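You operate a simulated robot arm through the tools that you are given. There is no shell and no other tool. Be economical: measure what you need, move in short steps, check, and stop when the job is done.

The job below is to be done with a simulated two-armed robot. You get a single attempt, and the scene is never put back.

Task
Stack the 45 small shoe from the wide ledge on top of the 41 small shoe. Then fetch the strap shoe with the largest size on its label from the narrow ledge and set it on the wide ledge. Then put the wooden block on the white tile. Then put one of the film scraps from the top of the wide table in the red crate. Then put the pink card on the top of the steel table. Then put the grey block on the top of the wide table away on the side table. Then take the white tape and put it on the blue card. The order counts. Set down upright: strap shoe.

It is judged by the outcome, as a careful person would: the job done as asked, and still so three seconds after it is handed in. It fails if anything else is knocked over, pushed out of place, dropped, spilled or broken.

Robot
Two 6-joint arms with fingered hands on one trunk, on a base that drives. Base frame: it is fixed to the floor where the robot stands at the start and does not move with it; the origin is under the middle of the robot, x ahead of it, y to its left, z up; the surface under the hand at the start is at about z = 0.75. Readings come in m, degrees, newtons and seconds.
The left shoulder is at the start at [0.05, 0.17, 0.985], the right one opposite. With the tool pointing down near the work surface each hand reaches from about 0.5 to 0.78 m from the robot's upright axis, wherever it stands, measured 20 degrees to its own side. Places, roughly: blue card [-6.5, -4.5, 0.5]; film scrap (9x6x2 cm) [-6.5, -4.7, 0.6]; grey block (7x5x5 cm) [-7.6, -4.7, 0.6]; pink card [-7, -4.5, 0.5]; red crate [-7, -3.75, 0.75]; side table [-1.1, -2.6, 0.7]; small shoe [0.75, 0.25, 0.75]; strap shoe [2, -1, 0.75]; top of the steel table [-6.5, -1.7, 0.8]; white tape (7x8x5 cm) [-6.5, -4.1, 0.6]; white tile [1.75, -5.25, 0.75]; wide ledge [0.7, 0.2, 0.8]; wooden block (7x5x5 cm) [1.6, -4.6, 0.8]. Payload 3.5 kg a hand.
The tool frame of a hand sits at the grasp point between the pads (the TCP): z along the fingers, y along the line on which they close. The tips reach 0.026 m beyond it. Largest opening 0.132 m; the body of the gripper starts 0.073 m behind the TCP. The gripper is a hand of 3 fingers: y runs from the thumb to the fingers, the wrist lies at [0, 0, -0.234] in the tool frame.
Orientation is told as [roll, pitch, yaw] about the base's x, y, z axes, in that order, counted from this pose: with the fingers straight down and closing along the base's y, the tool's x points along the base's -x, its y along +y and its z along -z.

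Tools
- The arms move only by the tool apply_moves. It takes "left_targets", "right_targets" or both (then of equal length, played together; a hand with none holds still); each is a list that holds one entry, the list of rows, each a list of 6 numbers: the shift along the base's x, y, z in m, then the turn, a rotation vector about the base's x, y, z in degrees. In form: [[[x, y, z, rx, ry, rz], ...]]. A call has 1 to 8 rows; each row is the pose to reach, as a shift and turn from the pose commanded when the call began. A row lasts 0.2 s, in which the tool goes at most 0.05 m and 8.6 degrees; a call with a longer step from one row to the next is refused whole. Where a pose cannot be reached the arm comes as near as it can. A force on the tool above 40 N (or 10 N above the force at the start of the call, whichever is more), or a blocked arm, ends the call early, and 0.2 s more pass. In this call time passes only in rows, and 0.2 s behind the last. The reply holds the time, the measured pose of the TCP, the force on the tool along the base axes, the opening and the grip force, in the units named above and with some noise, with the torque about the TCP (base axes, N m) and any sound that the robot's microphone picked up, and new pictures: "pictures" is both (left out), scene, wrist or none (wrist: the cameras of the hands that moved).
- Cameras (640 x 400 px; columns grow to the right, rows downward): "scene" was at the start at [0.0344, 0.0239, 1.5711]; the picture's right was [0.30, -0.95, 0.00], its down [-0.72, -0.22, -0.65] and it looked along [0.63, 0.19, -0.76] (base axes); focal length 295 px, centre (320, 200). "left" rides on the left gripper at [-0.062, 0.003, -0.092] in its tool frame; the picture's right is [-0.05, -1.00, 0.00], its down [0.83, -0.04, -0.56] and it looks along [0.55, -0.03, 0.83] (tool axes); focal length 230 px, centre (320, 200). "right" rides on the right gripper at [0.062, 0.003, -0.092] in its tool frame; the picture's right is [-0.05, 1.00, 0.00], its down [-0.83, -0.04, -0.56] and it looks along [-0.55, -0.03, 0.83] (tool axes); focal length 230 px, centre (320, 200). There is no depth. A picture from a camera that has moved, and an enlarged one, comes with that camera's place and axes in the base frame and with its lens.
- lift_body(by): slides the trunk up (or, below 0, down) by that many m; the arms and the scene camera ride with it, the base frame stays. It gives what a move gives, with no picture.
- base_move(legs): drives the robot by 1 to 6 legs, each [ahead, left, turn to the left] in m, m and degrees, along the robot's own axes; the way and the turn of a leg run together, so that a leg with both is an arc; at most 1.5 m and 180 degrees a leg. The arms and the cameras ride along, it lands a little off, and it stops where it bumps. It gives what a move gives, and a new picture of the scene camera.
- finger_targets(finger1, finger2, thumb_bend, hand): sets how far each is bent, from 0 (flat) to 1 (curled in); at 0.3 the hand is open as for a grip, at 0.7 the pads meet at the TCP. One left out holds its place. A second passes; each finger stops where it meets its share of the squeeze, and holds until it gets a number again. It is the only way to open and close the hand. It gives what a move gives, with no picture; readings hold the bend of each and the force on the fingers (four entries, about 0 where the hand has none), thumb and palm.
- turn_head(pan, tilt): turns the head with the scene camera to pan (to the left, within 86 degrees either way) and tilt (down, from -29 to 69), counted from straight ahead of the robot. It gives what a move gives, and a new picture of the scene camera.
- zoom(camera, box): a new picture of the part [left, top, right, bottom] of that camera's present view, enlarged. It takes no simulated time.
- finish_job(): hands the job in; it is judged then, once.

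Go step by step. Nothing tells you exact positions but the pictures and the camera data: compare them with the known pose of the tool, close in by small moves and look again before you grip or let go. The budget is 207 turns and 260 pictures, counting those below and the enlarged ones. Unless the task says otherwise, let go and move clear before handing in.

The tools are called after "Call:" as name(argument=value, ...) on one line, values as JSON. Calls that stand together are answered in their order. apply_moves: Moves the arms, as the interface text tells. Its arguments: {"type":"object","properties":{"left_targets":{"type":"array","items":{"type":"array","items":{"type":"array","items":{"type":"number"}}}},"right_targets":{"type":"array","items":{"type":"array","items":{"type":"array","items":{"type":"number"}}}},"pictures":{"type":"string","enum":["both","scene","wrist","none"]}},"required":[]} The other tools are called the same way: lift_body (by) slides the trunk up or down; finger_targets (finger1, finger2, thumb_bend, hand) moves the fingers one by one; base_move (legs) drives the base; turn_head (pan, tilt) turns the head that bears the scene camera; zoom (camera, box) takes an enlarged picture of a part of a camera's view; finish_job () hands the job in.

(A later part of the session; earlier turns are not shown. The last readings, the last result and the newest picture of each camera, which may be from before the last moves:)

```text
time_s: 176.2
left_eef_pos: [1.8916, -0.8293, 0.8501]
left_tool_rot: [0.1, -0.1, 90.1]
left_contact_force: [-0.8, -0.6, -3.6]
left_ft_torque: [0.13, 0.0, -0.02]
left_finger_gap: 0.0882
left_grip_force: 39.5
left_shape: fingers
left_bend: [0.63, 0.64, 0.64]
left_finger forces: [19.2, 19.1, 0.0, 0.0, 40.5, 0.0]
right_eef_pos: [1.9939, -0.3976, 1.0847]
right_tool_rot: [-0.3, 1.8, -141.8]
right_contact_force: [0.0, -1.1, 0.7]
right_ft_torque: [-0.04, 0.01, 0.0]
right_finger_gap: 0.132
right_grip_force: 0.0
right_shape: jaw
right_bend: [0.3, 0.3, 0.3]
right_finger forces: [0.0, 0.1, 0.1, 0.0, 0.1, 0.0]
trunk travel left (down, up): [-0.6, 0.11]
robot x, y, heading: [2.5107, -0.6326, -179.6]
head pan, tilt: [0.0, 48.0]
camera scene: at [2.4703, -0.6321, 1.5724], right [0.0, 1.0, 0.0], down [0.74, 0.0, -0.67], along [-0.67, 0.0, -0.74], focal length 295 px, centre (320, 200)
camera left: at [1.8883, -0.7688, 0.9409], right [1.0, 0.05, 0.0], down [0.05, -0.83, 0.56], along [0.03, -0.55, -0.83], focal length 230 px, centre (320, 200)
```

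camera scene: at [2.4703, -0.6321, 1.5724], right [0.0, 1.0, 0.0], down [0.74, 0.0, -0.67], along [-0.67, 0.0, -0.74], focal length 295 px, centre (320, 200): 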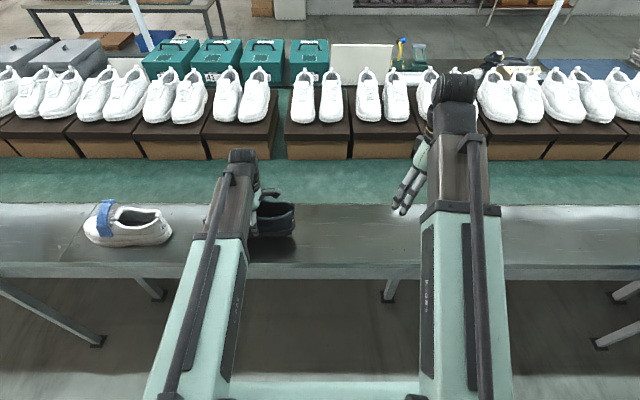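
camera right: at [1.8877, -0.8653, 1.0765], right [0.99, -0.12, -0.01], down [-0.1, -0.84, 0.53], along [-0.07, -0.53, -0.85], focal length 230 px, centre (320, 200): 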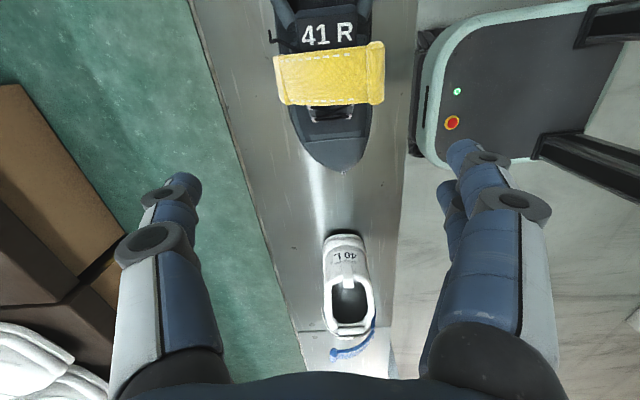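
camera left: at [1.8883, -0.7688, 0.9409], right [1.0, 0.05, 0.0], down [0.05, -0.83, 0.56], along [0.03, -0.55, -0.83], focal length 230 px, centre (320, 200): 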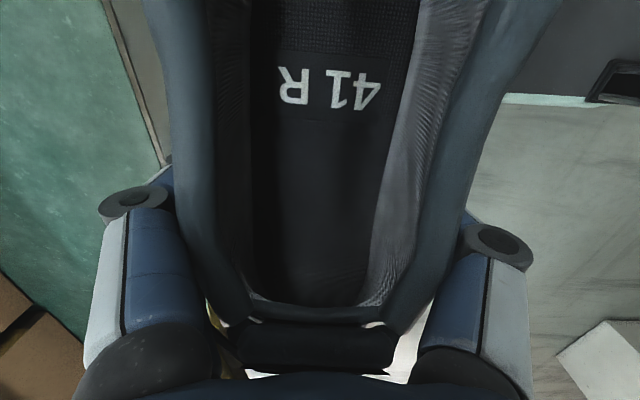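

The black shoe is held well (light, no twist). I raise it and drive back round to the wide ledge.

Call:
apply_moves(left_targets=[[[0, 0, 0.04, 0, 0, 0], [0, 0, 0.08, 0, 0, 0], [0.01, 0, 0.12, 0, 0, 0], [0.03, 0, 0.16, 0, 0, 0]]], pictures="none")

Call:
base_move(legs=[[-0.5, 0, 0], [0, 0, 90]])

Call:
turn_head(pan=0, tilt=22)

```text
time_s: 177.2
left_eef_pos: [1.921, -0.8304, 1.0138]
left_tool_rot: [0.3, -0.1, 90.2]
left_contact_force: [0.3, 0.6, -4.7]
left_ft_torque: [0.1, -0.02, 0.02]
left_finger_gap: 0.0882
left_grip_force: 38.8
left_shape: fingers
left_bend: [0.63, 0.64, 0.64]
left_finger forces: [18.8, 18.8, 0.0, 0.0, 39.8, 0.0]
right_eef_pos: [1.9948, -0.3971, 1.0856]
right_tool_rot: [-0.4, 1.7, -142.0]
right_contact_force: [-0.1, -0.2, 0.3]
right_ft_torque: [-0.01, 0.0, -0.02]
right_finger_gap: 0.1321
right_grip_force: 0.0
right_shape: jaw
right_bend: [0.3, 0.3, 0.3]
right_finger forces: [0.1, 0.1, 0.1, 0.0, 0.0, 0.0]
trunk travel left (down, up): [-0.6, 0.11]
robot x, y, heading: [2.5127, -0.6307, -179.9]
head pan, tilt: [0.0, 48.0]
```

```text
time_s: 184.1
left_eef_pos: [3.2237, -1.2139, 1.0126]
left_tool_rot: [0.2, 0.0, -177.8]
left_contact_force: [-0.3, 0.4, -4.5]
left_ft_torque: [0.04, 0.11, 0.0]
left_finger_gap: 0.0878
left_grip_force: 35.9
left_shape: fingers
left_bend: [0.63, 0.64, 0.64]
left_finger forces: [17.4, 17.5, 0.1, 0.0, 35.7, 0.1]
right_eef_pos: [2.789, -1.1561, 1.0847]
right_tool_rot: [-0.3, 1.7, -49.9]
right_contact_force: [0.1, -0.4, 0.8]
right_ft_torque: [-0.01, 0.0, 0.01]
right_finger_gap: 0.1318
right_grip_force: 0.1
right_shape: jaw
right_bend: [0.3, 0.3, 0.3]
right_finger forces: [0.0, 0.0, 0.1, 0.0, 0.0, 0.0]
trunk travel left (down, up): [-0.6, 0.11]
robot x, y, heading: [3.0006, -0.6355, -87.8]
head pan, tilt: [0.0, 48.0]
camera scene: at [3.0056, -0.6704, 1.5726], right [-1.0, -0.04, 0.0], down [-0.03, 0.74, -0.67], along [0.03, -0.67, -0.74], focal length 295 px, centre (320, 200)
```

scene: 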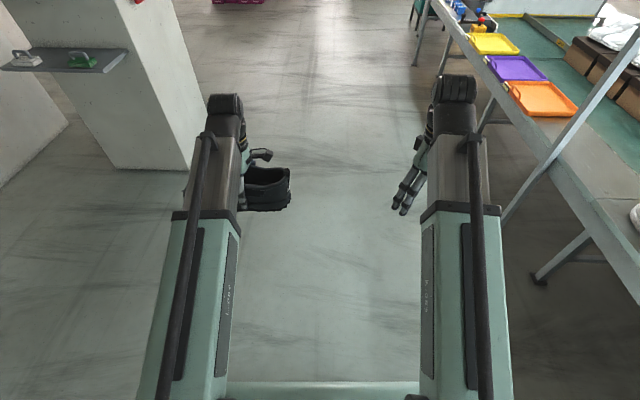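

```text
time_s: 185.0
left_eef_pos: [3.2235, -1.2137, 1.0131]
left_tool_rot: [0.3, 0.0, -177.7]
left_contact_force: [-0.1, 0.0, -3.8]
left_ft_torque: [-0.04, 0.14, -0.02]
left_finger_gap: 0.0876
left_grip_force: 35.6
left_shape: fingers
left_bend: [0.63, 0.64, 0.64]
left_finger forces: [17.4, 17.6, 0.0, 0.0, 35.8, 0.0]
right_eef_pos: [2.7873, -1.1556, 1.0845]
right_tool_rot: [-0.4, 1.8, -49.8]
right_contact_force: [-0.4, -0.2, 0.7]
right_ft_torque: [0.01, 0.0, -0.03]
right_finger_gap: 0.1318
right_grip_force: 0.0
right_shape: jaw
right_bend: [0.3, 0.3, 0.3]
right_finger forces: [0.0, 0.0, 0.0, 0.0, 0.0, 0.0]
trunk travel left (down, up): [-0.6, 0.11]
robot x, y, heading: [3.0013, -0.6314, -87.7]
head pan, tilt: [0.0, 22.0]
camera scene: at [3.0061, -0.6844, 1.6122], right [-1.0, -0.04, 0.0], down [-0.02, 0.38, -0.93], along [0.04, -0.93, -0.38], focal length 295 px, centre (320, 200)
```

scene: 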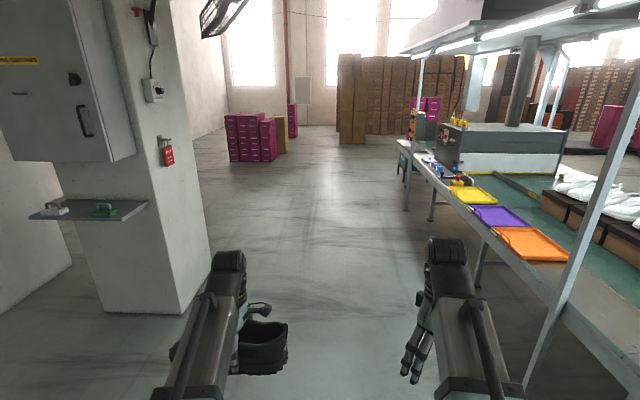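

Call:
base_move(legs=[[1.4, -0.1, -2.5], [1.45, 0, 0]])

Call:
base_move(legs=[[1.45, 0, 0], [1.45, 0, 0]])

```text
time_s: 198.9
left_eef_pos: [3.1441, -4.0942, 1.013]
left_tool_rot: [0.4, 0.0, -178.2]
left_contact_force: [-0.3, 0.3, -3.8]
left_ft_torque: [0.0, 0.08, -0.02]
left_finger_gap: 0.0877
left_grip_force: 35.1
left_shape: fingers
left_bend: [0.63, 0.64, 0.64]
left_finger forces: [17.4, 17.4, 0.1, 0.1, 35.5, 0.1]
right_eef_pos: [2.7112, -4.032, 1.0854]
right_tool_rot: [-0.4, 1.7, -50.2]
right_contact_force: [-0.1, 0.6, -0.2]
right_ft_torque: [0.02, 0.01, -0.01]
right_finger_gap: 0.1319
right_grip_force: 0.1
right_shape: jaw
right_bend: [0.3, 0.3, 0.3]
right_finger forces: [0.0, 0.0, 0.0, 0.0, 0.0, 0.0]
trunk travel left (down, up): [-0.6, 0.11]
robot x, y, heading: [2.93, -3.5084, -88.3]
head pan, tilt: [0.0, 22.0]
camera scene: at [2.9333, -3.5628, 1.6122], right [-1.0, -0.03, 0.0], down [-0.01, 0.37, -0.93], along [0.03, -0.93, -0.38], focal length 295 px, centre (320, 200)
```

scene: 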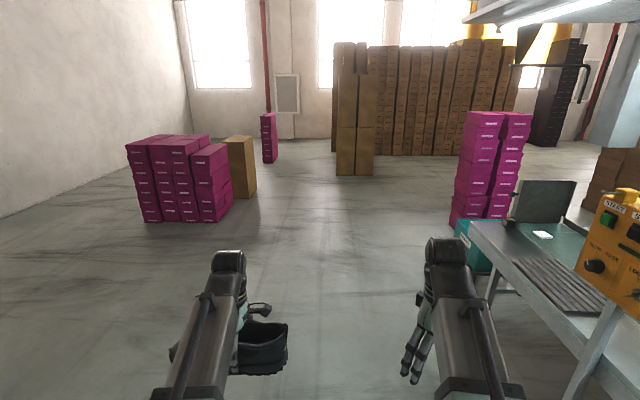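

```text
time_s: 212.8
left_eef_pos: [3.1575, -6.9615, 1.0123]
left_tool_rot: [0.2, 0.1, -179.5]
left_contact_force: [-0.2, 0.3, -3.3]
left_ft_torque: [-0.02, 0.1, 0.02]
left_finger_gap: 0.0878
left_grip_force: 35.3
left_shape: fingers
left_bend: [0.63, 0.64, 0.64]
left_finger forces: [17.2, 17.4, 0.0, 0.1, 35.0, 0.0]
right_eef_pos: [2.7236, -6.8919, 1.0852]
right_tool_rot: [-0.4, 1.8, -51.5]
right_contact_force: [-1.1, 0.2, 0.1]
right_ft_torque: [0.02, 0.01, 0.0]
right_finger_gap: 0.1319
right_grip_force: 0.0
right_shape: jaw
right_bend: [0.3, 0.3, 0.3]
right_finger forces: [0.0, 0.0, 0.0, 0.1, 0.0, 0.0]
trunk travel left (down, up): [-0.6, 0.11]
robot x, y, heading: [2.9573, -6.3717, -89.5]
head pan, tilt: [0.0, 22.0]
camera scene: at [2.9556, -6.4268, 1.6122], right [-1.0, -0.01, 0.0], down [0.0, 0.38, -0.93], along [0.01, -0.93, -0.38], focal length 295 px, centre (320, 200)
```

scene: 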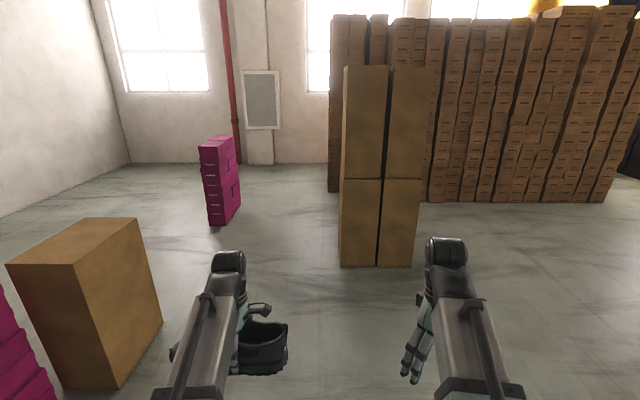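

Call:
base_move(legs=[[1.3, 0, 0], [0, 0, -90], [1.4, 0, 0]])

Call:
base_move(legs=[[1.4, 0, 0]])

```text
time_s: 229.8
left_eef_pos: [0.9791, -7.8269, 1.0135]
left_tool_rot: [0.3, 0.0, 88.8]
left_contact_force: [0.0, 0.3, -3.9]
left_ft_torque: [0.1, -0.03, -0.03]
left_finger_gap: 0.0873
left_grip_force: 32.2
left_shape: fingers
left_bend: [0.63, 0.64, 0.64]
left_finger forces: [16.3, 16.4, 0.0, 0.1, 32.1, 0.0]
right_eef_pos: [1.0625, -7.3967, 1.0849]
right_tool_rot: [-0.4, 1.8, -143.2]
right_contact_force: [0.3, -0.2, -0.2]
right_ft_torque: [-0.02, 0.0, -0.03]
right_finger_gap: 0.1319
right_grip_force: 0.1
right_shape: jaw
right_bend: [0.3, 0.3, 0.3]
right_finger forces: [0.0, 0.1, 0.0, 0.0, 0.0, 0.0]
trunk travel left (down, up): [-0.6, 0.11]
robot x, y, heading: [1.5731, -7.641, 178.9]
head pan, tilt: [0.0, 22.0]
camera scene: at [1.5198, -7.6413, 1.6122], right [0.02, 1.0, 0.0], down [0.38, -0.01, -0.93], along [-0.93, 0.02, -0.38], focal length 295 px, centre (320, 200)
```

scene: 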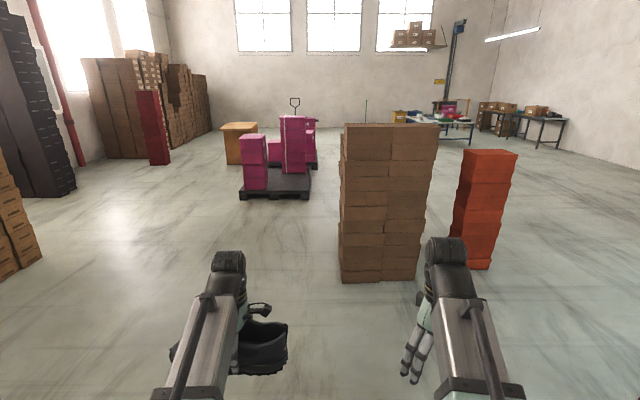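

```text
time_s: 236.8
left_eef_pos: [-0.4094, -7.8304, 1.0132]
left_tool_rot: [0.2, 0.0, 90.1]
left_contact_force: [-0.1, 0.1, -3.6]
left_ft_torque: [0.09, 0.0, -0.01]
left_finger_gap: 0.0871
left_grip_force: 32.3
left_shape: fingers
left_bend: [0.63, 0.64, 0.64]
left_finger forces: [16.2, 16.4, 0.0, 0.0, 32.0, 0.1]
right_eef_pos: [-0.3339, -7.3954, 1.0842]
right_tool_rot: [-0.4, 1.9, -141.9]
right_contact_force: [0.0, 0.3, -0.3]
right_ft_torque: [0.04, 0.0, 0.0]
right_finger_gap: 0.132
right_grip_force: 0.1
right_shape: jaw
right_bend: [0.3, 0.3, 0.3]
right_finger forces: [0.0, 0.0, 0.0, 0.1, 0.0, 0.0]
trunk travel left (down, up): [-0.6, 0.11]
robot x, y, heading: [0.1796, -7.6302, -179.7]
head pan, tilt: [0.0, 22.0]
camera scene: at [0.1271, -7.6314, 1.6122], right [0.0, 1.0, 0.0], down [0.38, 0.0, -0.93], along [-0.93, 0.0, -0.38], focal length 295 px, centre (320, 200)
```

scene: 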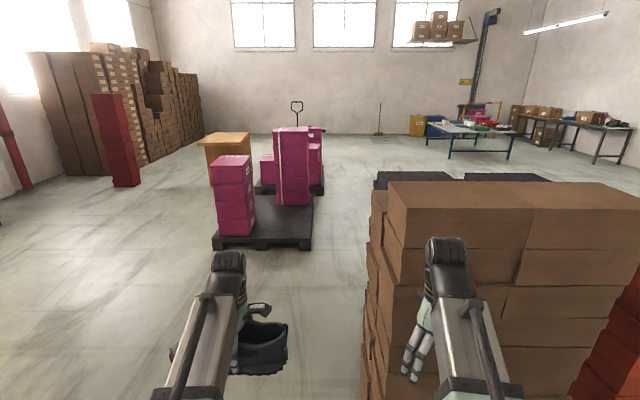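

The brown box stack is close ahead, so I back off before turning north, then follow x ≈ 0.1.

Call:
base_move(legs=[[-0.35, 0, 0], [0, 0, -90], [0.1, 0.42, 0]])

```text
time_s: 245.2
left_eef_pos: [-0.0971, -6.9461, 1.0119]
left_tool_rot: [0.2, 0.0, 0.4]
left_contact_force: [-1.0, 0.2, -3.4]
left_ft_torque: [-0.05, -0.1, 0.01]
left_finger_gap: 0.0868
left_grip_force: 30.8
left_shape: fingers
left_bend: [0.63, 0.64, 0.64]
left_finger forces: [15.4, 15.4, 0.0, 0.0, 29.8, 0.0]
right_eef_pos: [0.3352, -7.0182, 1.087]
right_tool_rot: [-0.4, 1.8, 128.4]
right_contact_force: [-0.7, -0.9, 0.0]
right_ft_torque: [0.04, -0.01, 0.0]
right_finger_gap: 0.1319
right_grip_force: 0.1
right_shape: jaw
right_bend: [0.3, 0.3, 0.3]
right_finger forces: [0.0, 0.1, 0.0, 0.0, 0.0, 0.1]
trunk travel left (down, up): [-0.6, 0.11]
robot x, y, heading: [0.1092, -7.5361, 90.6]
head pan, tilt: [0.0, 22.0]
camera scene: at [0.1023, -7.4811, 1.6122], right [1.0, 0.01, 0.0], down [0.0, -0.38, -0.93], along [-0.01, 0.93, -0.38], focal length 295 px, centre (320, 200)
```

scene: 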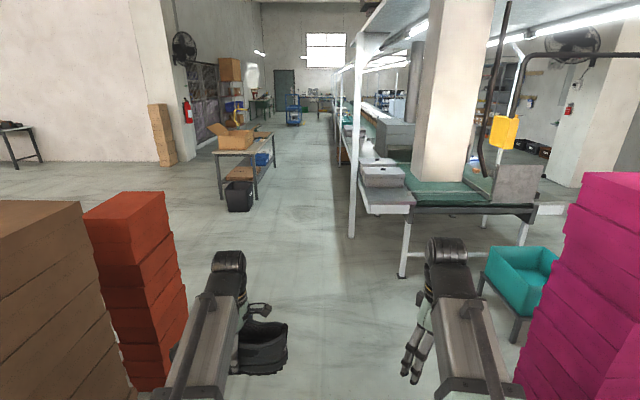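

Call:
base_move(legs=[[1.4, 0, 0], [0.5, 0, 0], [1.0, 0.28, 0]])

```text
time_s: 259.7
left_eef_pos: [-0.4204, -4.0599, 1.0126]
left_tool_rot: [0.3, 0.0, 2.1]
left_contact_force: [-0.6, 0.7, -3.7]
left_ft_torque: [0.01, -0.07, 0.01]
left_finger_gap: 0.0868
left_grip_force: 30.3
left_shape: fingers
left_bend: [0.63, 0.64, 0.64]
left_finger forces: [15.3, 15.5, 0.0, 0.1, 29.8, 0.0]
right_eef_pos: [0.0142, -4.12, 1.084]
right_tool_rot: [-0.4, 1.7, 129.8]
right_contact_force: [0.6, 0.1, -0.4]
right_ft_torque: [-0.05, 0.01, 0.0]
right_finger_gap: 0.1317
right_grip_force: 0.1
right_shape: jaw
right_bend: [0.3, 0.3, 0.3]
right_finger forces: [0.0, 0.0, 0.0, 0.0, 0.0, 0.0]
trunk travel left (down, up): [-0.6, 0.11]
robot x, y, heading: [-0.2051, -4.6435, 92.0]
head pan, tilt: [0.0, 22.0]
camera scene: at [-0.2051, -4.5882, 1.6122], right [1.0, 0.04, 0.0], down [0.01, -0.37, -0.93], along [-0.03, 0.93, -0.38], focal length 295 px, centre (320, 200)
```

scene: 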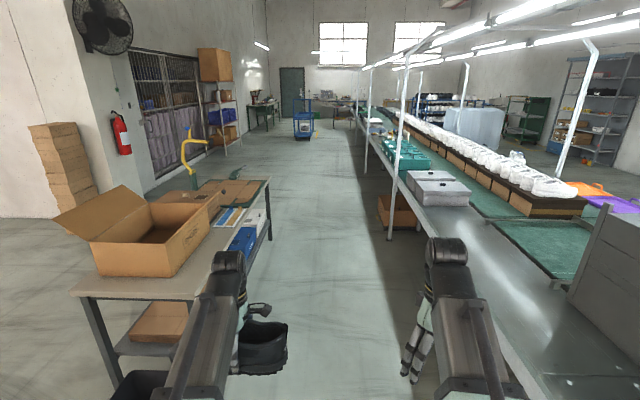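

Call:
base_move(legs=[[1.4, -0.05, -2], [1.4, 0, 0]])

```text
time_s: 273.0
left_eef_pos: [-0.4052, -1.3041, 1.0127]
left_tool_rot: [0.2, 0.1, 0.4]
left_contact_force: [0.5, 0.7, -3.6]
left_ft_torque: [-0.02, -0.11, -0.05]
left_finger_gap: 0.0866
left_grip_force: 30.4
left_shape: fingers
left_bend: [0.63, 0.64, 0.64]
left_finger forces: [15.4, 15.4, 0.0, 0.0, 29.7, 0.1]
right_eef_pos: [0.0282, -1.3756, 1.0852]
right_tool_rot: [-0.2, 1.8, 128.4]
right_contact_force: [-1.2, 0.4, 0.2]
right_ft_torque: [0.02, -0.02, 0.01]
right_finger_gap: 0.1319
right_grip_force: 0.1
right_shape: jaw
right_bend: [0.3, 0.3, 0.3]
right_finger forces: [0.0, 0.1, 0.0, 0.2, 0.1, 0.1]
trunk travel left (down, up): [-0.6, 0.11]
robot x, y, heading: [-0.2053, -1.8931, 90.5]
head pan, tilt: [0.0, 22.0]
camera scene: at [-0.2046, -1.8386, 1.6122], right [1.0, 0.01, 0.0], down [0.0, -0.38, -0.93], along [-0.01, 0.93, -0.38], focal length 295 px, centre (320, 200)
```

scene: 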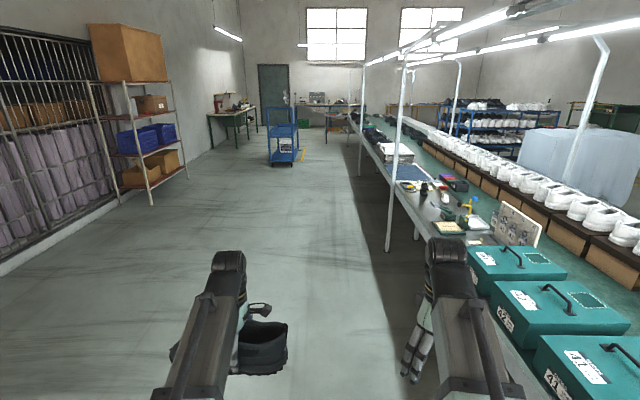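

Call:
base_move(legs=[[1.2, 0.3, 0], [0.62, 0, 0], [0, 0, -90.5]])

Call:
turn_head(pan=5, tilt=40)

```text
time_s: 286.1
left_eef_pos: [0.0608, 0.1064, 1.0127]
left_tool_rot: [0.2, 0.0, -89.8]
left_contact_force: [-0.7, 0.0, -3.0]
left_ft_torque: [-0.16, -0.02, -0.01]
left_finger_gap: 0.0861
left_grip_force: 28.4
left_shape: fingers
left_bend: [0.63, 0.64, 0.64]
left_finger forces: [14.6, 14.5, 0.1, 0.1, 27.9, 0.0]
right_eef_pos: [-0.0131, -0.3272, 1.0844]
right_tool_rot: [-0.4, 1.7, 38.2]
right_contact_force: [0.1, 0.0, -0.3]
right_ft_torque: [0.0, -0.02, -0.01]
right_finger_gap: 0.1321
right_grip_force: 0.1
right_shape: jaw
right_bend: [0.3, 0.3, 0.3]
right_finger forces: [0.0, 0.1, 0.1, 0.0, 0.0, 0.1]
trunk travel left (down, up): [-0.6, 0.11]
robot x, y, heading: [-0.5256, -0.0939, 0.5]
head pan, tilt: [0.0, 22.0]
camera scene: at [-0.4753, -0.0924, 1.6123], right [0.01, -1.0, 0.0], down [-0.37, 0.0, -0.93], along [0.93, 0.01, -0.37], focal length 295 px, centre (320, 200)
```

scene: 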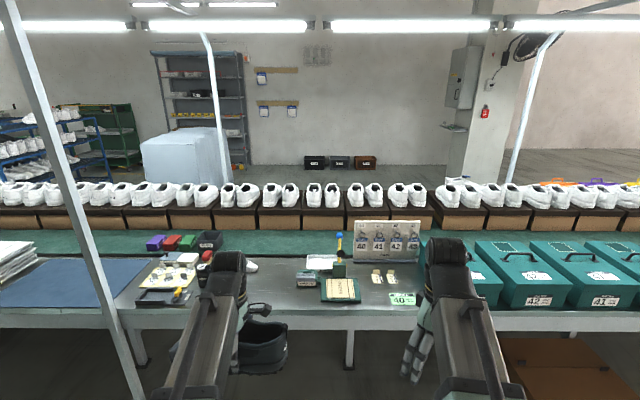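

```text
time_s: 286.9
left_eef_pos: [0.0606, 0.1063, 1.0121]
left_tool_rot: [0.2, 0.0, -89.8]
left_contact_force: [-0.2, 0.5, -4.0]
left_ft_torque: [-0.09, 0.01, -0.05]
left_finger_gap: 0.0862
left_grip_force: 28.0
left_shape: fingers
left_bend: [0.63, 0.64, 0.64]
left_finger forces: [14.6, 14.6, 0.0, 0.0, 28.0, 0.0]
right_eef_pos: [-0.0133, -0.328, 1.0858]
right_tool_rot: [-0.4, 1.8, 38.2]
right_contact_force: [-0.7, -0.6, 0.4]
right_ft_torque: [-0.01, 0.0, -0.01]
right_finger_gap: 0.132
right_grip_force: 0.0
right_shape: jaw
right_bend: [0.3, 0.3, 0.3]
right_finger forces: [0.1, 0.1, 0.1, 0.0, 0.0, 0.0]
trunk travel left (down, up): [-0.6, 0.11]
robot x, y, heading: [-0.5302, -0.0941, 0.6]
head pan, tilt: [5.0, 40.0]
camera scene: at [-0.4834, -0.085, 1.5842], right [0.09, -1.0, 0.0], down [-0.64, -0.06, -0.77], along [0.76, 0.07, -0.64], focal length 295 px, centre (320, 200)
```

scene: 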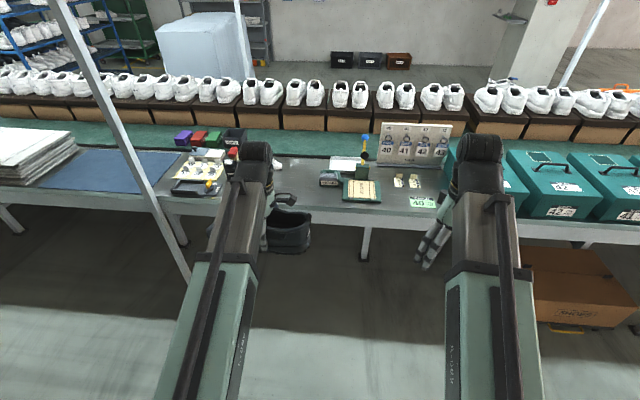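

I turn the held shoe to lie along x, then drive up to the ledge.

Call:
apply_moves(left_targets=[[[0, 0, 0, 0, 0, 8.5], [0, 0, 0, 0, 0, 17], [0, 0, 0, 0, 0, 25.5], [0, 0, 0, 0, 0, 34], [0, 0, 0, 0, 0, 42.5], [0, 0, 0, 0, 0, 51], [0, 0, 0, 0, 0, 59.5], [0, 0, 0, 0, 0, 68]]], pictures="none")

Call:
apply_moves(left_targets=[[[0, 0, 0, 0, 0, 8.5], [0, 0, 0, 0, 0, 17], [0, 0, 0, 0, 0, 21.5]]], pictures="none")

Call:
base_move(legs=[[0.53, 0.02, 0]])

```text
time_s: 288.7
left_eef_pos: [0.0605, 0.1048, 1.0118]
left_tool_rot: [0.2, 0.0, -21.6]
left_contact_force: [0.2, 0.1, -4.6]
left_ft_torque: [-0.07, -0.11, -0.02]
left_finger_gap: 0.0862
left_grip_force: 28.4
left_shape: fingers
left_bend: [0.63, 0.64, 0.64]
left_finger forces: [14.4, 14.7, 0.0, 0.0, 28.1, 0.0]
right_eef_pos: [-0.0124, -0.3276, 1.086]
right_tool_rot: [-0.4, 1.7, 38.3]
right_contact_force: [-0.4, 0.6, 0.3]
right_ft_torque: [0.0, -0.01, 0.02]
right_finger_gap: 0.1318
right_grip_force: 0.1
right_shape: jaw
right_bend: [0.3, 0.3, 0.3]
right_finger forces: [0.1, 0.0, 0.1, 0.0, 0.1, 0.0]
trunk travel left (down, up): [-0.6, 0.11]
robot x, y, heading: [-0.5244, -0.0926, 0.3]
head pan, tilt: [5.0, 40.0]
```

```text
time_s: 289.5
left_eef_pos: [0.0619, 0.1046, 1.0119]
left_tool_rot: [0.3, 0.0, -0.1]
left_contact_force: [1.0, 0.5, -4.3]
left_ft_torque: [-0.01, -0.08, -0.01]
left_finger_gap: 0.0861
left_grip_force: 28.1
left_shape: fingers
left_bend: [0.63, 0.64, 0.64]
left_finger forces: [14.4, 14.4, 0.0, 0.0, 28.0, 0.0]
right_eef_pos: [-0.0122, -0.3278, 1.0844]
right_tool_rot: [-0.5, 1.7, 38.2]
right_contact_force: [0.0, -0.5, 0.1]
right_ft_torque: [-0.01, -0.01, 0.0]
right_finger_gap: 0.1318
right_grip_force: 0.0
right_shape: jaw
right_bend: [0.3, 0.3, 0.3]
right_finger forces: [0.0, 0.1, 0.0, 0.0, 0.0, 0.1]
trunk travel left (down, up): [-0.6, 0.11]
robot x, y, heading: [-0.5292, -0.0914, 0.2]
head pan, tilt: [5.0, 40.0]
```

```text
time_s: 292.6
left_eef_pos: [0.5797, 0.1339, 1.0106]
left_tool_rot: [0.3, 0.1, 0.2]
left_contact_force: [0.5, 0.1, -3.8]
left_ft_torque: [-0.01, -0.08, 0.01]
left_finger_gap: 0.0864
left_grip_force: 28.5
left_shape: fingers
left_bend: [0.63, 0.64, 0.64]
left_finger forces: [14.5, 14.5, 0.0, 0.0, 27.9, 0.0]
right_eef_pos: [0.51, -0.2982, 1.0856]
right_tool_rot: [-0.4, 1.7, 38.7]
right_contact_force: [-0.4, 0.3, -0.3]
right_ft_torque: [0.01, 0.0, 0.03]
right_finger_gap: 0.132
right_grip_force: 0.1
right_shape: jaw
right_bend: [0.3, 0.3, 0.3]
right_finger forces: [0.0, 0.0, 0.0, 0.1, 0.1, 0.0]
trunk travel left (down, up): [-0.6, 0.11]
robot x, y, heading: [-0.0073, -0.0713, 1.0]
head pan, tilt: [5.0, 40.0]
camera scene: at [0.0384, -0.0598, 1.5841], right [0.1, -0.99, 0.0], down [-0.64, -0.07, -0.77], along [0.76, 0.08, -0.64], focal length 295 px, centre (320, 200)
```

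scene: 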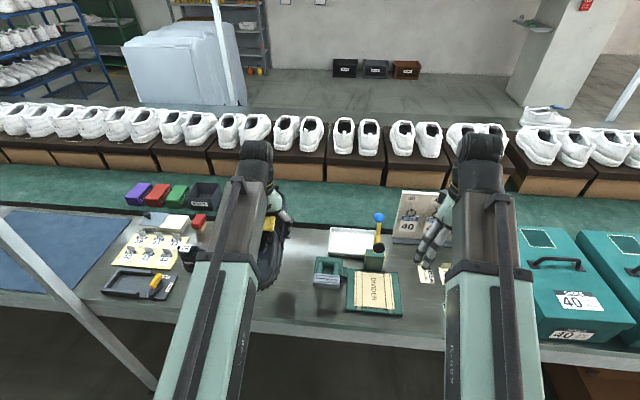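

Call:
zoom(camera="scene", box=[160, 190, 400, 340])

Call:
zoom(camera="left", box=[0, 0, 640, 400])

Call:
zoom(camera="right", box=[0, 0, 640, 400])

```text
2.67 times, centred on (280, 265) of scene
camera zoom: at [0.0384, -0.0598, 1.5841], right [0.1, -0.99, 0.0], down [-0.64, -0.07, -0.77], along [0.76, 0.08, -0.64], focal length 786 px, centre (427, 27)
```

zoom: 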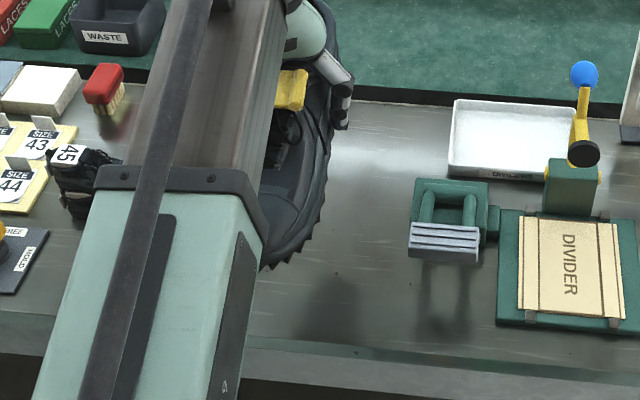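

```text
1.00 times, centred on (320, 200) of left (not enlarged: the box is as wide or as high as the picture)
camera zoom: at [0.6416, 0.1382, 1.1032], right [0.06, -1.0, 0.0], down [-0.83, -0.05, 0.56], along [-0.56, -0.03, -0.83], focal length 230 px, centre (320, 200)
```

zoom: 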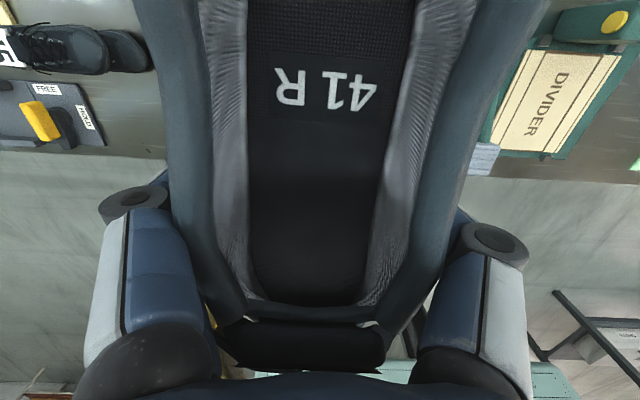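

```text
1.00 times, centred on (320, 200) of right (not enlarged: the box is as wide or as high as the picture)
camera zoom: at [0.4629, -0.332, 1.1794], right [-0.58, 0.81, -0.01], down [0.69, 0.5, 0.53], along [0.43, 0.3, -0.85], focal length 230 px, centre (320, 200)
```

zoom: 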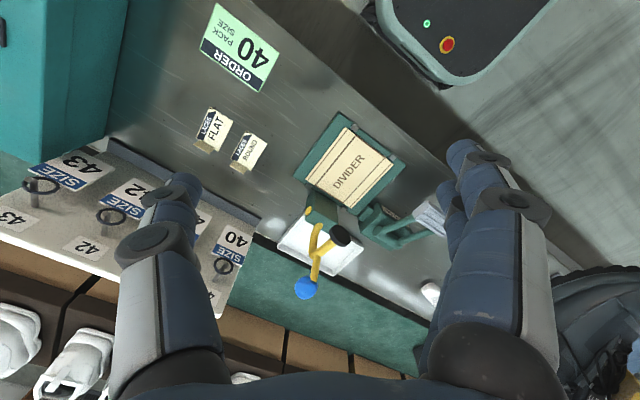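

The stack still stands. I place the strap shoe at about [0.665, 0.115], between the handle tool and shoe 39.

Call:
apply_moves(left_targets=[[[0.04, -0.01, 0, 0, 0, 0], [0.085, -0.019, 0, 0, 0, 0], [0.085, -0.019, -0.045, 0, 0, 0], [0.085, -0.019, -0.09, 0, 0, 0], [0.085, -0.019, -0.135, 0, 0, 0], [0.085, -0.019, -0.17, 0, 0, 0]]], pictures="none")

Call:
zoom(camera="scene", box=[160, 190, 400, 340])

Call:
zoom(camera="right", box=[400, 200, 640, 400])

```text
time_s: 294.0
left_eef_pos: [0.6675, 0.1181, 0.8429]
left_tool_rot: [0.1, 0.1, 0.2]
left_contact_force: [0.0, 0.4, -4.9]
left_ft_torque: [0.0, -0.07, 0.02]
left_finger_gap: 0.0861
left_grip_force: 28.9
left_shape: fingers
left_bend: [0.63, 0.64, 0.64]
left_finger forces: [14.3, 14.5, 0.0, 0.0, 27.9, 0.0]
right_eef_pos: [0.5108, -0.2982, 1.0851]
right_tool_rot: [-0.3, 1.9, 38.7]
right_contact_force: [0.3, 0.2, 0.0]
right_ft_torque: [0.02, 0.0, -0.02]
right_finger_gap: 0.1322
right_grip_force: 0.1
right_shape: jaw
right_bend: [0.3, 0.3, 0.3]
right_finger forces: [0.0, 0.0, 0.1, 0.1, 0.1, 0.0]
trunk travel left (down, up): [-0.6, 0.11]
robot x, y, heading: [-0.0082, -0.068, 0.8]
head pan, tilt: [5.0, 40.0]
```

```text
2.67 times, centred on (280, 265) of scene
camera zoom: at [0.0377, -0.0597, 1.5841], right [0.1, -0.99, 0.0], down [-0.64, -0.07, -0.77], along [0.76, 0.08, -0.64], focal length 786 px, centre (427, 27)
```

zoom: 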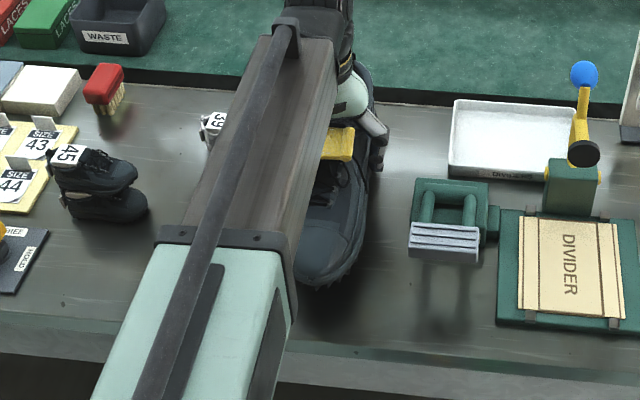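

```text
2.00 times, centred on (520, 300) of right
camera zoom: at [0.4624, -0.332, 1.1797], right [-0.58, 0.81, -0.01], down [0.69, 0.5, 0.53], along [0.43, 0.3, -0.85], focal length 460 px, centre (-80, 0)
```

zoom: 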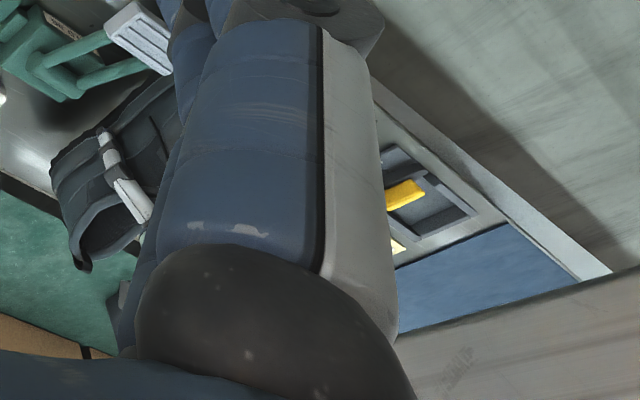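

Call:
apply_moves(left_targets=[[[0, 0, -0.02, 0, 0, 0], [0, 0, -0.031, 0, 0, 0], [0, 0, -0.035, 0, 0, 0], [0, 0, -0.038, 0, 0, 0], [0, 0, -0.04, 0, 0, 0]]], pictures="none")

```text
time_s: 295.2
left_eef_pos: [0.6662, 0.1164, 0.8051]
left_tool_rot: [0.3, 0.0, 0.2]
left_contact_force: [0.5, -1.0, 7.0]
left_ft_torque: [0.44, 0.08, 0.01]
left_finger_gap: 0.0862
left_grip_force: 30.4
left_shape: fingers
left_bend: [0.63, 0.64, 0.64]
left_finger forces: [15.4, 15.8, 0.0, 0.1, 28.8, 0.0]
right_eef_pos: [0.5091, -0.2982, 1.086]
right_tool_rot: [-0.4, 1.6, 38.6]
right_contact_force: [0.7, 0.1, 0.3]
right_ft_torque: [0.0, -0.02, -0.02]
right_finger_gap: 0.1318
right_grip_force: 0.0
right_shape: jaw
right_bend: [0.3, 0.3, 0.3]
right_finger forces: [0.1, 0.0, 0.0, 0.0, 0.0, 0.0]
trunk travel left (down, up): [-0.6, 0.11]
robot x, y, heading: [-0.0059, -0.0709, 1.1]
head pan, tilt: [5.0, 40.0]
```

Contact with the ledge. I release in part, then fully, and rise.

Call:
finger_targets(hand="left", finger1=0.45, finger2=0.45, thumb_bend=0.45)

Call:
apply_moves(left_targets=[[[0, 0, 0.003, 0, 0, 0]]], pictures="wrist")

```text
time_s: 296.2
left_eef_pos: [0.6656, 0.1154, 0.8048]
left_tool_rot: [0.4, -0.1, 0.2]
left_contact_force: [7.9, 1.3, 29.8]
left_ft_torque: [0.03, 0.34, 0.03]
left_finger_gap: 0.1046
left_grip_force: 35.6
left_shape: fingers
left_bend: [0.45, 0.45, 0.45]
left_finger forces: [16.5, 19.8, 0.0, 0.1, 34.7, 0.0]
right_eef_pos: [0.5086, -0.2983, 1.0873]
right_tool_rot: [-0.6, 1.7, 38.6]
right_contact_force: [-0.5, -0.4, -1.0]
right_ft_torque: [-0.01, 0.03, -0.04]
right_finger_gap: 0.1318
right_grip_force: 0.1
right_shape: jaw
right_bend: [0.3, 0.3, 0.3]
right_finger forces: [0.0, 0.0, 0.0, 0.0, 0.1, 0.0]
trunk travel left (down, up): [-0.6, 0.11]
robot x, y, heading: [-0.0045, -0.0699, 0.7]
head pan, tilt: [5.0, 40.0]
```

```text
time_s: 296.6
left_eef_pos: [0.6652, 0.1161, 0.805]
left_tool_rot: [0.3, -0.1, 0.2]
left_contact_force: [8.4, 0.3, 16.2]
left_ft_torque: [0.06, 0.38, 0.02]
left_finger_gap: 0.1044
left_grip_force: 29.9
left_shape: fingers
left_bend: [0.45, 0.45, 0.45]
left_finger forces: [14.4, 16.2, 0.0, 0.0, 29.4, 0.0]
right_eef_pos: [0.5098, -0.299, 1.0855]
right_tool_rot: [-0.4, 1.8, 38.7]
right_contact_force: [-0.3, 0.3, -0.2]
right_ft_torque: [0.02, 0.03, 0.0]
right_finger_gap: 0.1319
right_grip_force: 0.2
right_shape: jaw
right_bend: [0.3, 0.3, 0.3]
right_finger forces: [0.0, 0.1, 0.1, 0.0, 0.1, 0.1]
trunk travel left (down, up): [-0.6, 0.11]
robot x, y, heading: [-0.0084, -0.0635, 0.6]
head pan, tilt: [5.0, 40.0]
camera left: at [0.7261, 0.1191, 0.8966], right [0.06, -1.0, 0.0], down [-0.83, -0.05, 0.56], along [-0.55, -0.03, -0.83], focal length 230 px, centre (320, 200)
```

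left: 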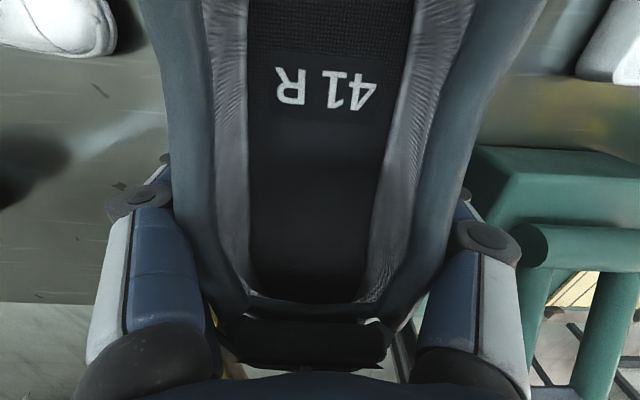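

Call:
finger_targets(hand="left", finger1=0.3, finger2=0.3, thumb_bend=0.3)

Call:
apply_moves(left_targets=[[[0, 0, 0.004, 0, 0, 0], [0, 0, 0.01, 0, 0, 0]]], pictures="none")

```text
time_s: 297.6
left_eef_pos: [0.6643, 0.1154, 0.8053]
left_tool_rot: [0.3, 0.1, 0.2]
left_contact_force: [0.8, -2.2, 1.9]
left_ft_torque: [0.07, 0.0, 0.05]
left_finger_gap: 0.1362
left_grip_force: 2.9
left_shape: fingers
left_bend: [0.3, 0.3, 0.3]
left_finger forces: [0.4, 1.0, 0.1, 0.0, 3.8, 0.1]
right_eef_pos: [0.5105, -0.299, 1.0851]
right_tool_rot: [-0.5, 1.7, 38.7]
right_contact_force: [-0.4, 0.0, 0.8]
right_ft_torque: [-0.04, 0.02, -0.04]
right_finger_gap: 0.1318
right_grip_force: 0.1
right_shape: jaw
right_bend: [0.3, 0.3, 0.3]
right_finger forces: [0.0, 0.0, 0.0, 0.1, 0.0, 0.0]
trunk travel left (down, up): [-0.6, 0.11]
robot x, y, heading: [-0.0094, -0.0695, 0.6]
head pan, tilt: [5.0, 40.0]
```

```text
time_s: 298.2
left_eef_pos: [0.6656, 0.1182, 0.8149]
left_tool_rot: [0.3, 0.0, 0.2]
left_contact_force: [-0.4, -0.1, 0.6]
left_ft_torque: [-0.03, 0.05, 0.0]
left_finger_gap: 0.1348
left_grip_force: 0.1
left_shape: fingers
left_bend: [0.3, 0.3, 0.3]
left_finger forces: [0.0, 0.0, 0.0, 0.0, 0.0, 0.0]
right_eef_pos: [0.5096, -0.2979, 1.0847]
right_tool_rot: [-0.4, 1.7, 38.7]
right_contact_force: [-0.6, -0.1, -0.4]
right_ft_torque: [-0.03, -0.02, -0.04]
right_finger_gap: 0.132
right_grip_force: 0.0
right_shape: jaw
right_bend: [0.3, 0.3, 0.3]
right_finger forces: [0.1, 0.0, 0.0, 0.0, 0.1, 0.0]
trunk travel left (down, up): [-0.6, 0.11]
robot x, y, heading: [-0.0101, -0.0689, 1.0]
head pan, tilt: [5.0, 40.0]
```

Free. I rise and withdraw, then check.

Call:
apply_moves(left_targets=[[[0, 0, 0.03, 0, 0, 0], [0, 0, 0.07, 0, 0, 0], [0, 0, 0.11, 0, 0, 0], [-0.01, 0, 0.15, 0, 0, 0], [-0.04, 0.02, 0.19, 0, 0, 0], [-0.08, 0.04, 0.22, 0, 0, 0], [-0.12, 0.07, 0.22, 0, 0, 0], [-0.15, 0.1, 0.22, 0, 0, 0]]], pictures="scene")

Call:
zoom(camera="scene", box=[160, 190, 400, 340])

```text
refused: row 5 steps farther than a row can; nothing moved
```

```text
2.67 times, centred on (280, 265) of scene
camera zoom: at [0.0372, -0.0599, 1.5841], right [0.1, -0.99, 0.0], down [-0.64, -0.07, -0.77], along [0.76, 0.08, -0.64], focal length 786 px, centre (427, 27)
```

zoom: 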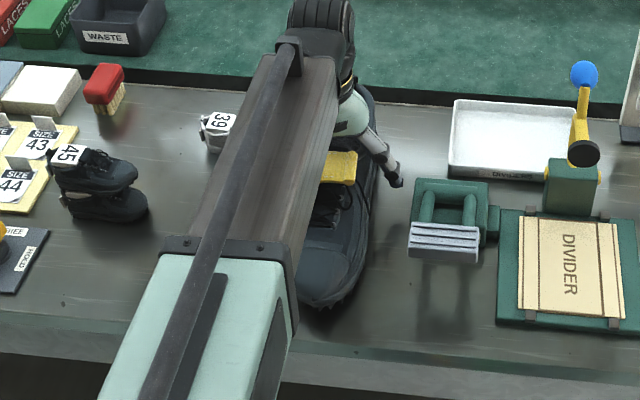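

Call:
apply_moves(left_targets=[[[0, 0, 0.04, 0, 0, 0], [0, 0, 0.08, 0, 0, 0], [0, 0, 0.12, 0, 0, 0], [-0.01, 0, 0.16, 0, 0, 0], [-0.03, 0.02, 0.19, 0, 0, 0], [-0.06, 0.04, 0.22, 0, 0, 0], [-0.1, 0.06, 0.22, 0, 0, 0], [-0.14, 0.08, 0.22, 0, 0, 0]]], pictures="none")

Call:
zoom(camera="scene", box=[160, 190, 400, 340])

```text
time_s: 300.0
left_eef_pos: [0.5249, 0.2004, 1.0354]
left_tool_rot: [0.2, 0.0, 0.2]
left_contact_force: [0.4, -0.1, -0.2]
left_ft_torque: [0.0, 0.01, 0.03]
left_finger_gap: 0.1346
left_grip_force: 0.1
left_shape: fingers
left_bend: [0.3, 0.3, 0.3]
left_finger forces: [0.0, 0.0, 0.0, 0.0, 0.0, 0.1]
right_eef_pos: [0.5101, -0.2988, 1.086]
right_tool_rot: [-0.5, 1.7, 38.7]
right_contact_force: [0.6, -0.5, -0.2]
right_ft_torque: [0.02, -0.01, -0.04]
right_finger_gap: 0.1318
right_grip_force: 0.1
right_shape: jaw
right_bend: [0.3, 0.3, 0.3]
right_finger forces: [0.0, 0.0, 0.1, 0.0, 0.0, 0.0]
trunk travel left (down, up): [-0.6, 0.11]
robot x, y, heading: [-0.0063, -0.0697, 0.9]
head pan, tilt: [5.0, 40.0]
```

```text
2.67 times, centred on (280, 265) of scene
camera zoom: at [0.0367, -0.0598, 1.5841], right [0.1, -0.99, 0.0], down [-0.64, -0.07, -0.77], along [0.76, 0.08, -0.64], focal length 786 px, centre (427, 27)
```

zoom: 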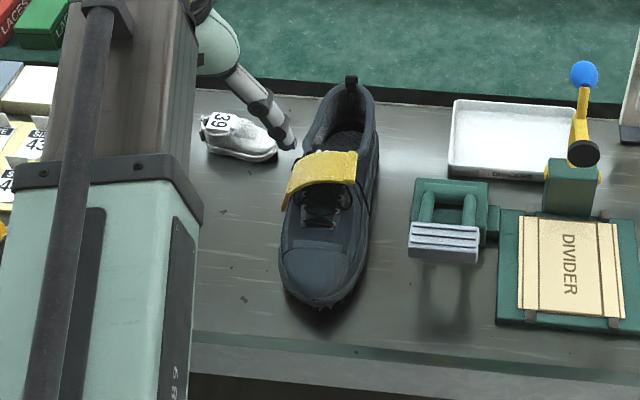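

The strap shoe stands upright on the wide ledge. Next is the wooden block at [1.6, -4.6] near the line's far end; I drive the known way round again.

Call:
base_move(legs=[[-0.35, 0, 0], [0, 0, -91], [1.2, 0.12, 0]])

Call:
turn_head(pan=0, tilt=22)

```text
time_s: 311.9
left_eef_pos: [-0.0132, -1.8094, 1.0347]
left_tool_rot: [0.3, -0.1, -91.0]
left_contact_force: [0.9, 0.6, 0.1]
left_ft_torque: [0.03, 0.02, -0.02]
left_finger_gap: 0.1346
left_grip_force: 0.0
left_shape: fingers
left_bend: [0.3, 0.3, 0.3]
left_finger forces: [0.1, 0.0, 0.0, 0.0, 0.1, 0.0]
right_eef_pos: [-0.51, -1.7826, 1.0851]
right_tool_rot: [-0.4, 1.7, -52.5]
right_contact_force: [0.0, 0.3, -1.3]
right_ft_torque: [-0.01, -0.01, -0.01]
right_finger_gap: 0.1319
right_grip_force: 0.0
right_shape: jaw
right_bend: [0.3, 0.3, 0.3]
right_finger forces: [0.1, 0.0, 0.0, 0.0, 0.0, 0.1]
trunk travel left (down, up): [-0.6, 0.11]
robot x, y, heading: [-0.2665, -1.2735, -90.4]
head pan, tilt: [5.0, 40.0]
camera scene: at [-0.2616, -1.3145, 1.5841], right [-1.0, -0.08, 0.0], down [-0.05, 0.64, -0.77], along [0.06, -0.76, -0.64], focal length 295 px, centre (320, 200)
```

scene: 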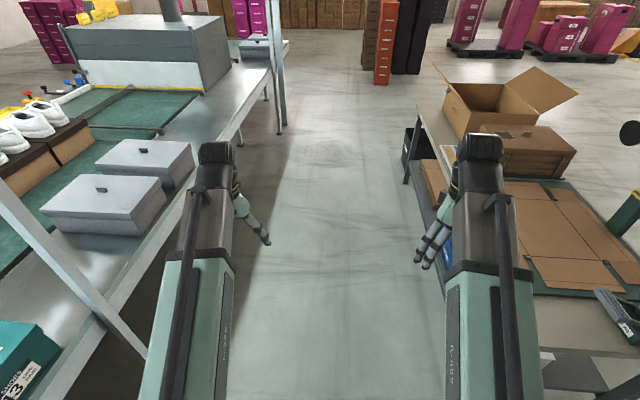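

```text
time_s: 312.7
left_eef_pos: [-0.0125, -1.8095, 1.0362]
left_tool_rot: [0.3, 0.0, -91.1]
left_contact_force: [1.0, 0.6, -0.7]
left_ft_torque: [0.02, 0.0, -0.02]
left_finger_gap: 0.1348
left_grip_force: 0.1
left_shape: fingers
left_bend: [0.3, 0.3, 0.3]
left_finger forces: [0.0, 0.1, 0.0, 0.0, 0.0, 0.0]
right_eef_pos: [-0.5083, -1.7825, 1.0857]
right_tool_rot: [-0.4, 1.7, -52.5]
right_contact_force: [0.2, 1.2, -0.1]
right_ft_torque: [-0.02, 0.02, 0.01]
right_finger_gap: 0.1317
right_grip_force: 0.1
right_shape: jaw
right_bend: [0.3, 0.3, 0.3]
right_finger forces: [0.0, 0.0, 0.0, 0.0, 0.0, 0.1]
trunk travel left (down, up): [-0.6, 0.11]
robot x, y, heading: [-0.2708, -1.2685, -90.6]
head pan, tilt: [0.0, 22.0]
camera scene: at [-0.2691, -1.3222, 1.6122], right [-1.0, 0.01, 0.0], down [0.0, 0.38, -0.93], along [-0.01, -0.93, -0.38], focal length 295 px, centre (320, 200)
```

scene: 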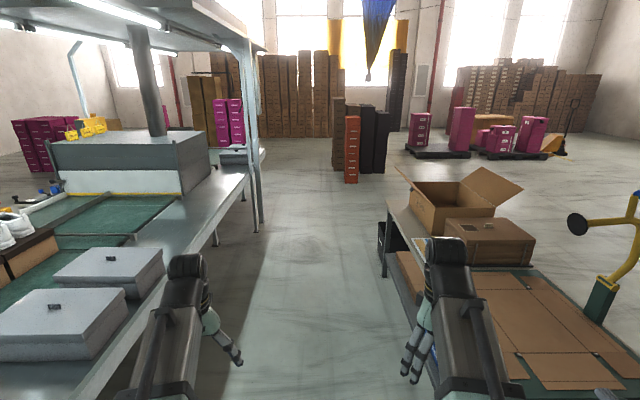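

Call:
base_move(legs=[[1.4, 0.08, 0], [1.45, 0, 0]])

```text
time_s: 326.6
left_eef_pos: [0.008, -4.6919, 1.0355]
left_tool_rot: [0.2, -0.1, -91.8]
left_contact_force: [-0.2, -0.1, 0.4]
left_ft_torque: [0.02, 0.02, -0.01]
left_finger_gap: 0.1346
left_grip_force: 0.0
left_shape: fingers
left_bend: [0.3, 0.3, 0.3]
left_finger forces: [0.1, 0.0, 0.1, 0.1, 0.0, 0.0]
right_eef_pos: [-0.4914, -4.6575, 1.0841]
right_tool_rot: [-0.4, 1.8, -53.3]
right_contact_force: [-0.1, 0.7, 0.0]
right_ft_torque: [-0.05, 0.01, 0.0]
right_finger_gap: 0.1319
right_grip_force: 0.0
right_shape: jaw
right_bend: [0.3, 0.3, 0.3]
right_finger forces: [0.0, 0.0, 0.0, 0.1, 0.0, 0.0]
trunk travel left (down, up): [-0.6, 0.11]
robot x, y, heading: [-0.244, -4.1498, -91.5]
head pan, tilt: [0.0, 22.0]
camera scene: at [-0.2429, -4.2009, 1.6123], right [-1.0, 0.02, 0.0], down [0.01, 0.37, -0.93], along [-0.02, -0.93, -0.37], focal length 295 px, centre (320, 200)
```

scene: 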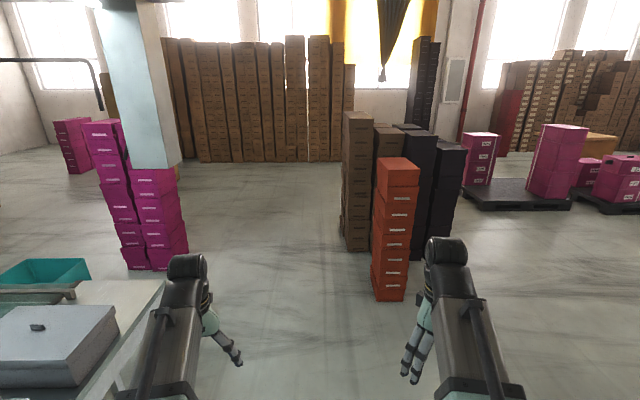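

Call:
base_move(legs=[[0.9, 0.34, 1.5], [1.3, 0, 0], [1.25, 0, 0], [0, 0, 90]])

```text
time_s: 347.7
left_eef_pos: [0.6212, -7.304, 1.0362]
left_tool_rot: [0.3, 0.0, 3.8]
left_contact_force: [0.3, 0.1, 0.3]
left_ft_torque: [0.0, -0.01, -0.03]
left_finger_gap: 0.1347
left_grip_force: 0.1
left_shape: fingers
left_bend: [0.3, 0.3, 0.3]
left_finger forces: [0.0, 0.0, 0.1, 0.0, 0.0, 0.1]
right_eef_pos: [0.6345, -7.8029, 1.0851]
right_tool_rot: [-0.4, 1.6, 42.3]
right_contact_force: [-0.3, -1.4, 0.0]
right_ft_torque: [-0.02, 0.0, 0.0]
right_finger_gap: 0.132
right_grip_force: 0.1
right_shape: jaw
right_bend: [0.3, 0.3, 0.3]
right_finger forces: [0.0, 0.1, 0.0, 0.0, 0.1, 0.1]
trunk travel left (down, up): [-0.6, 0.11]
robot x, y, heading: [0.1035, -7.6091, 4.7]
head pan, tilt: [0.0, 22.0]
camera scene: at [0.1571, -7.6015, 1.6123], right [0.08, -1.0, 0.0], down [-0.37, -0.03, -0.93], along [0.92, 0.07, -0.37], focal length 295 px, centre (320, 200)
```

scene: 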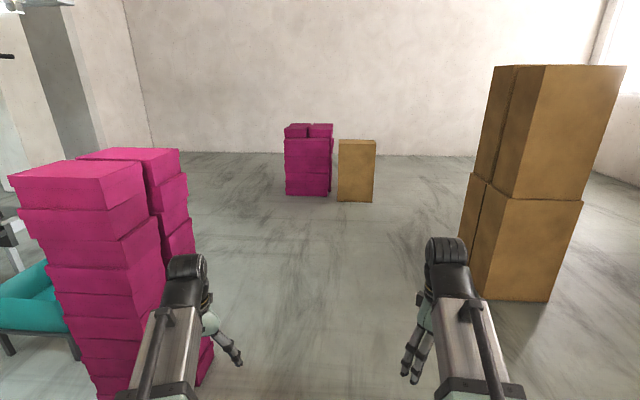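

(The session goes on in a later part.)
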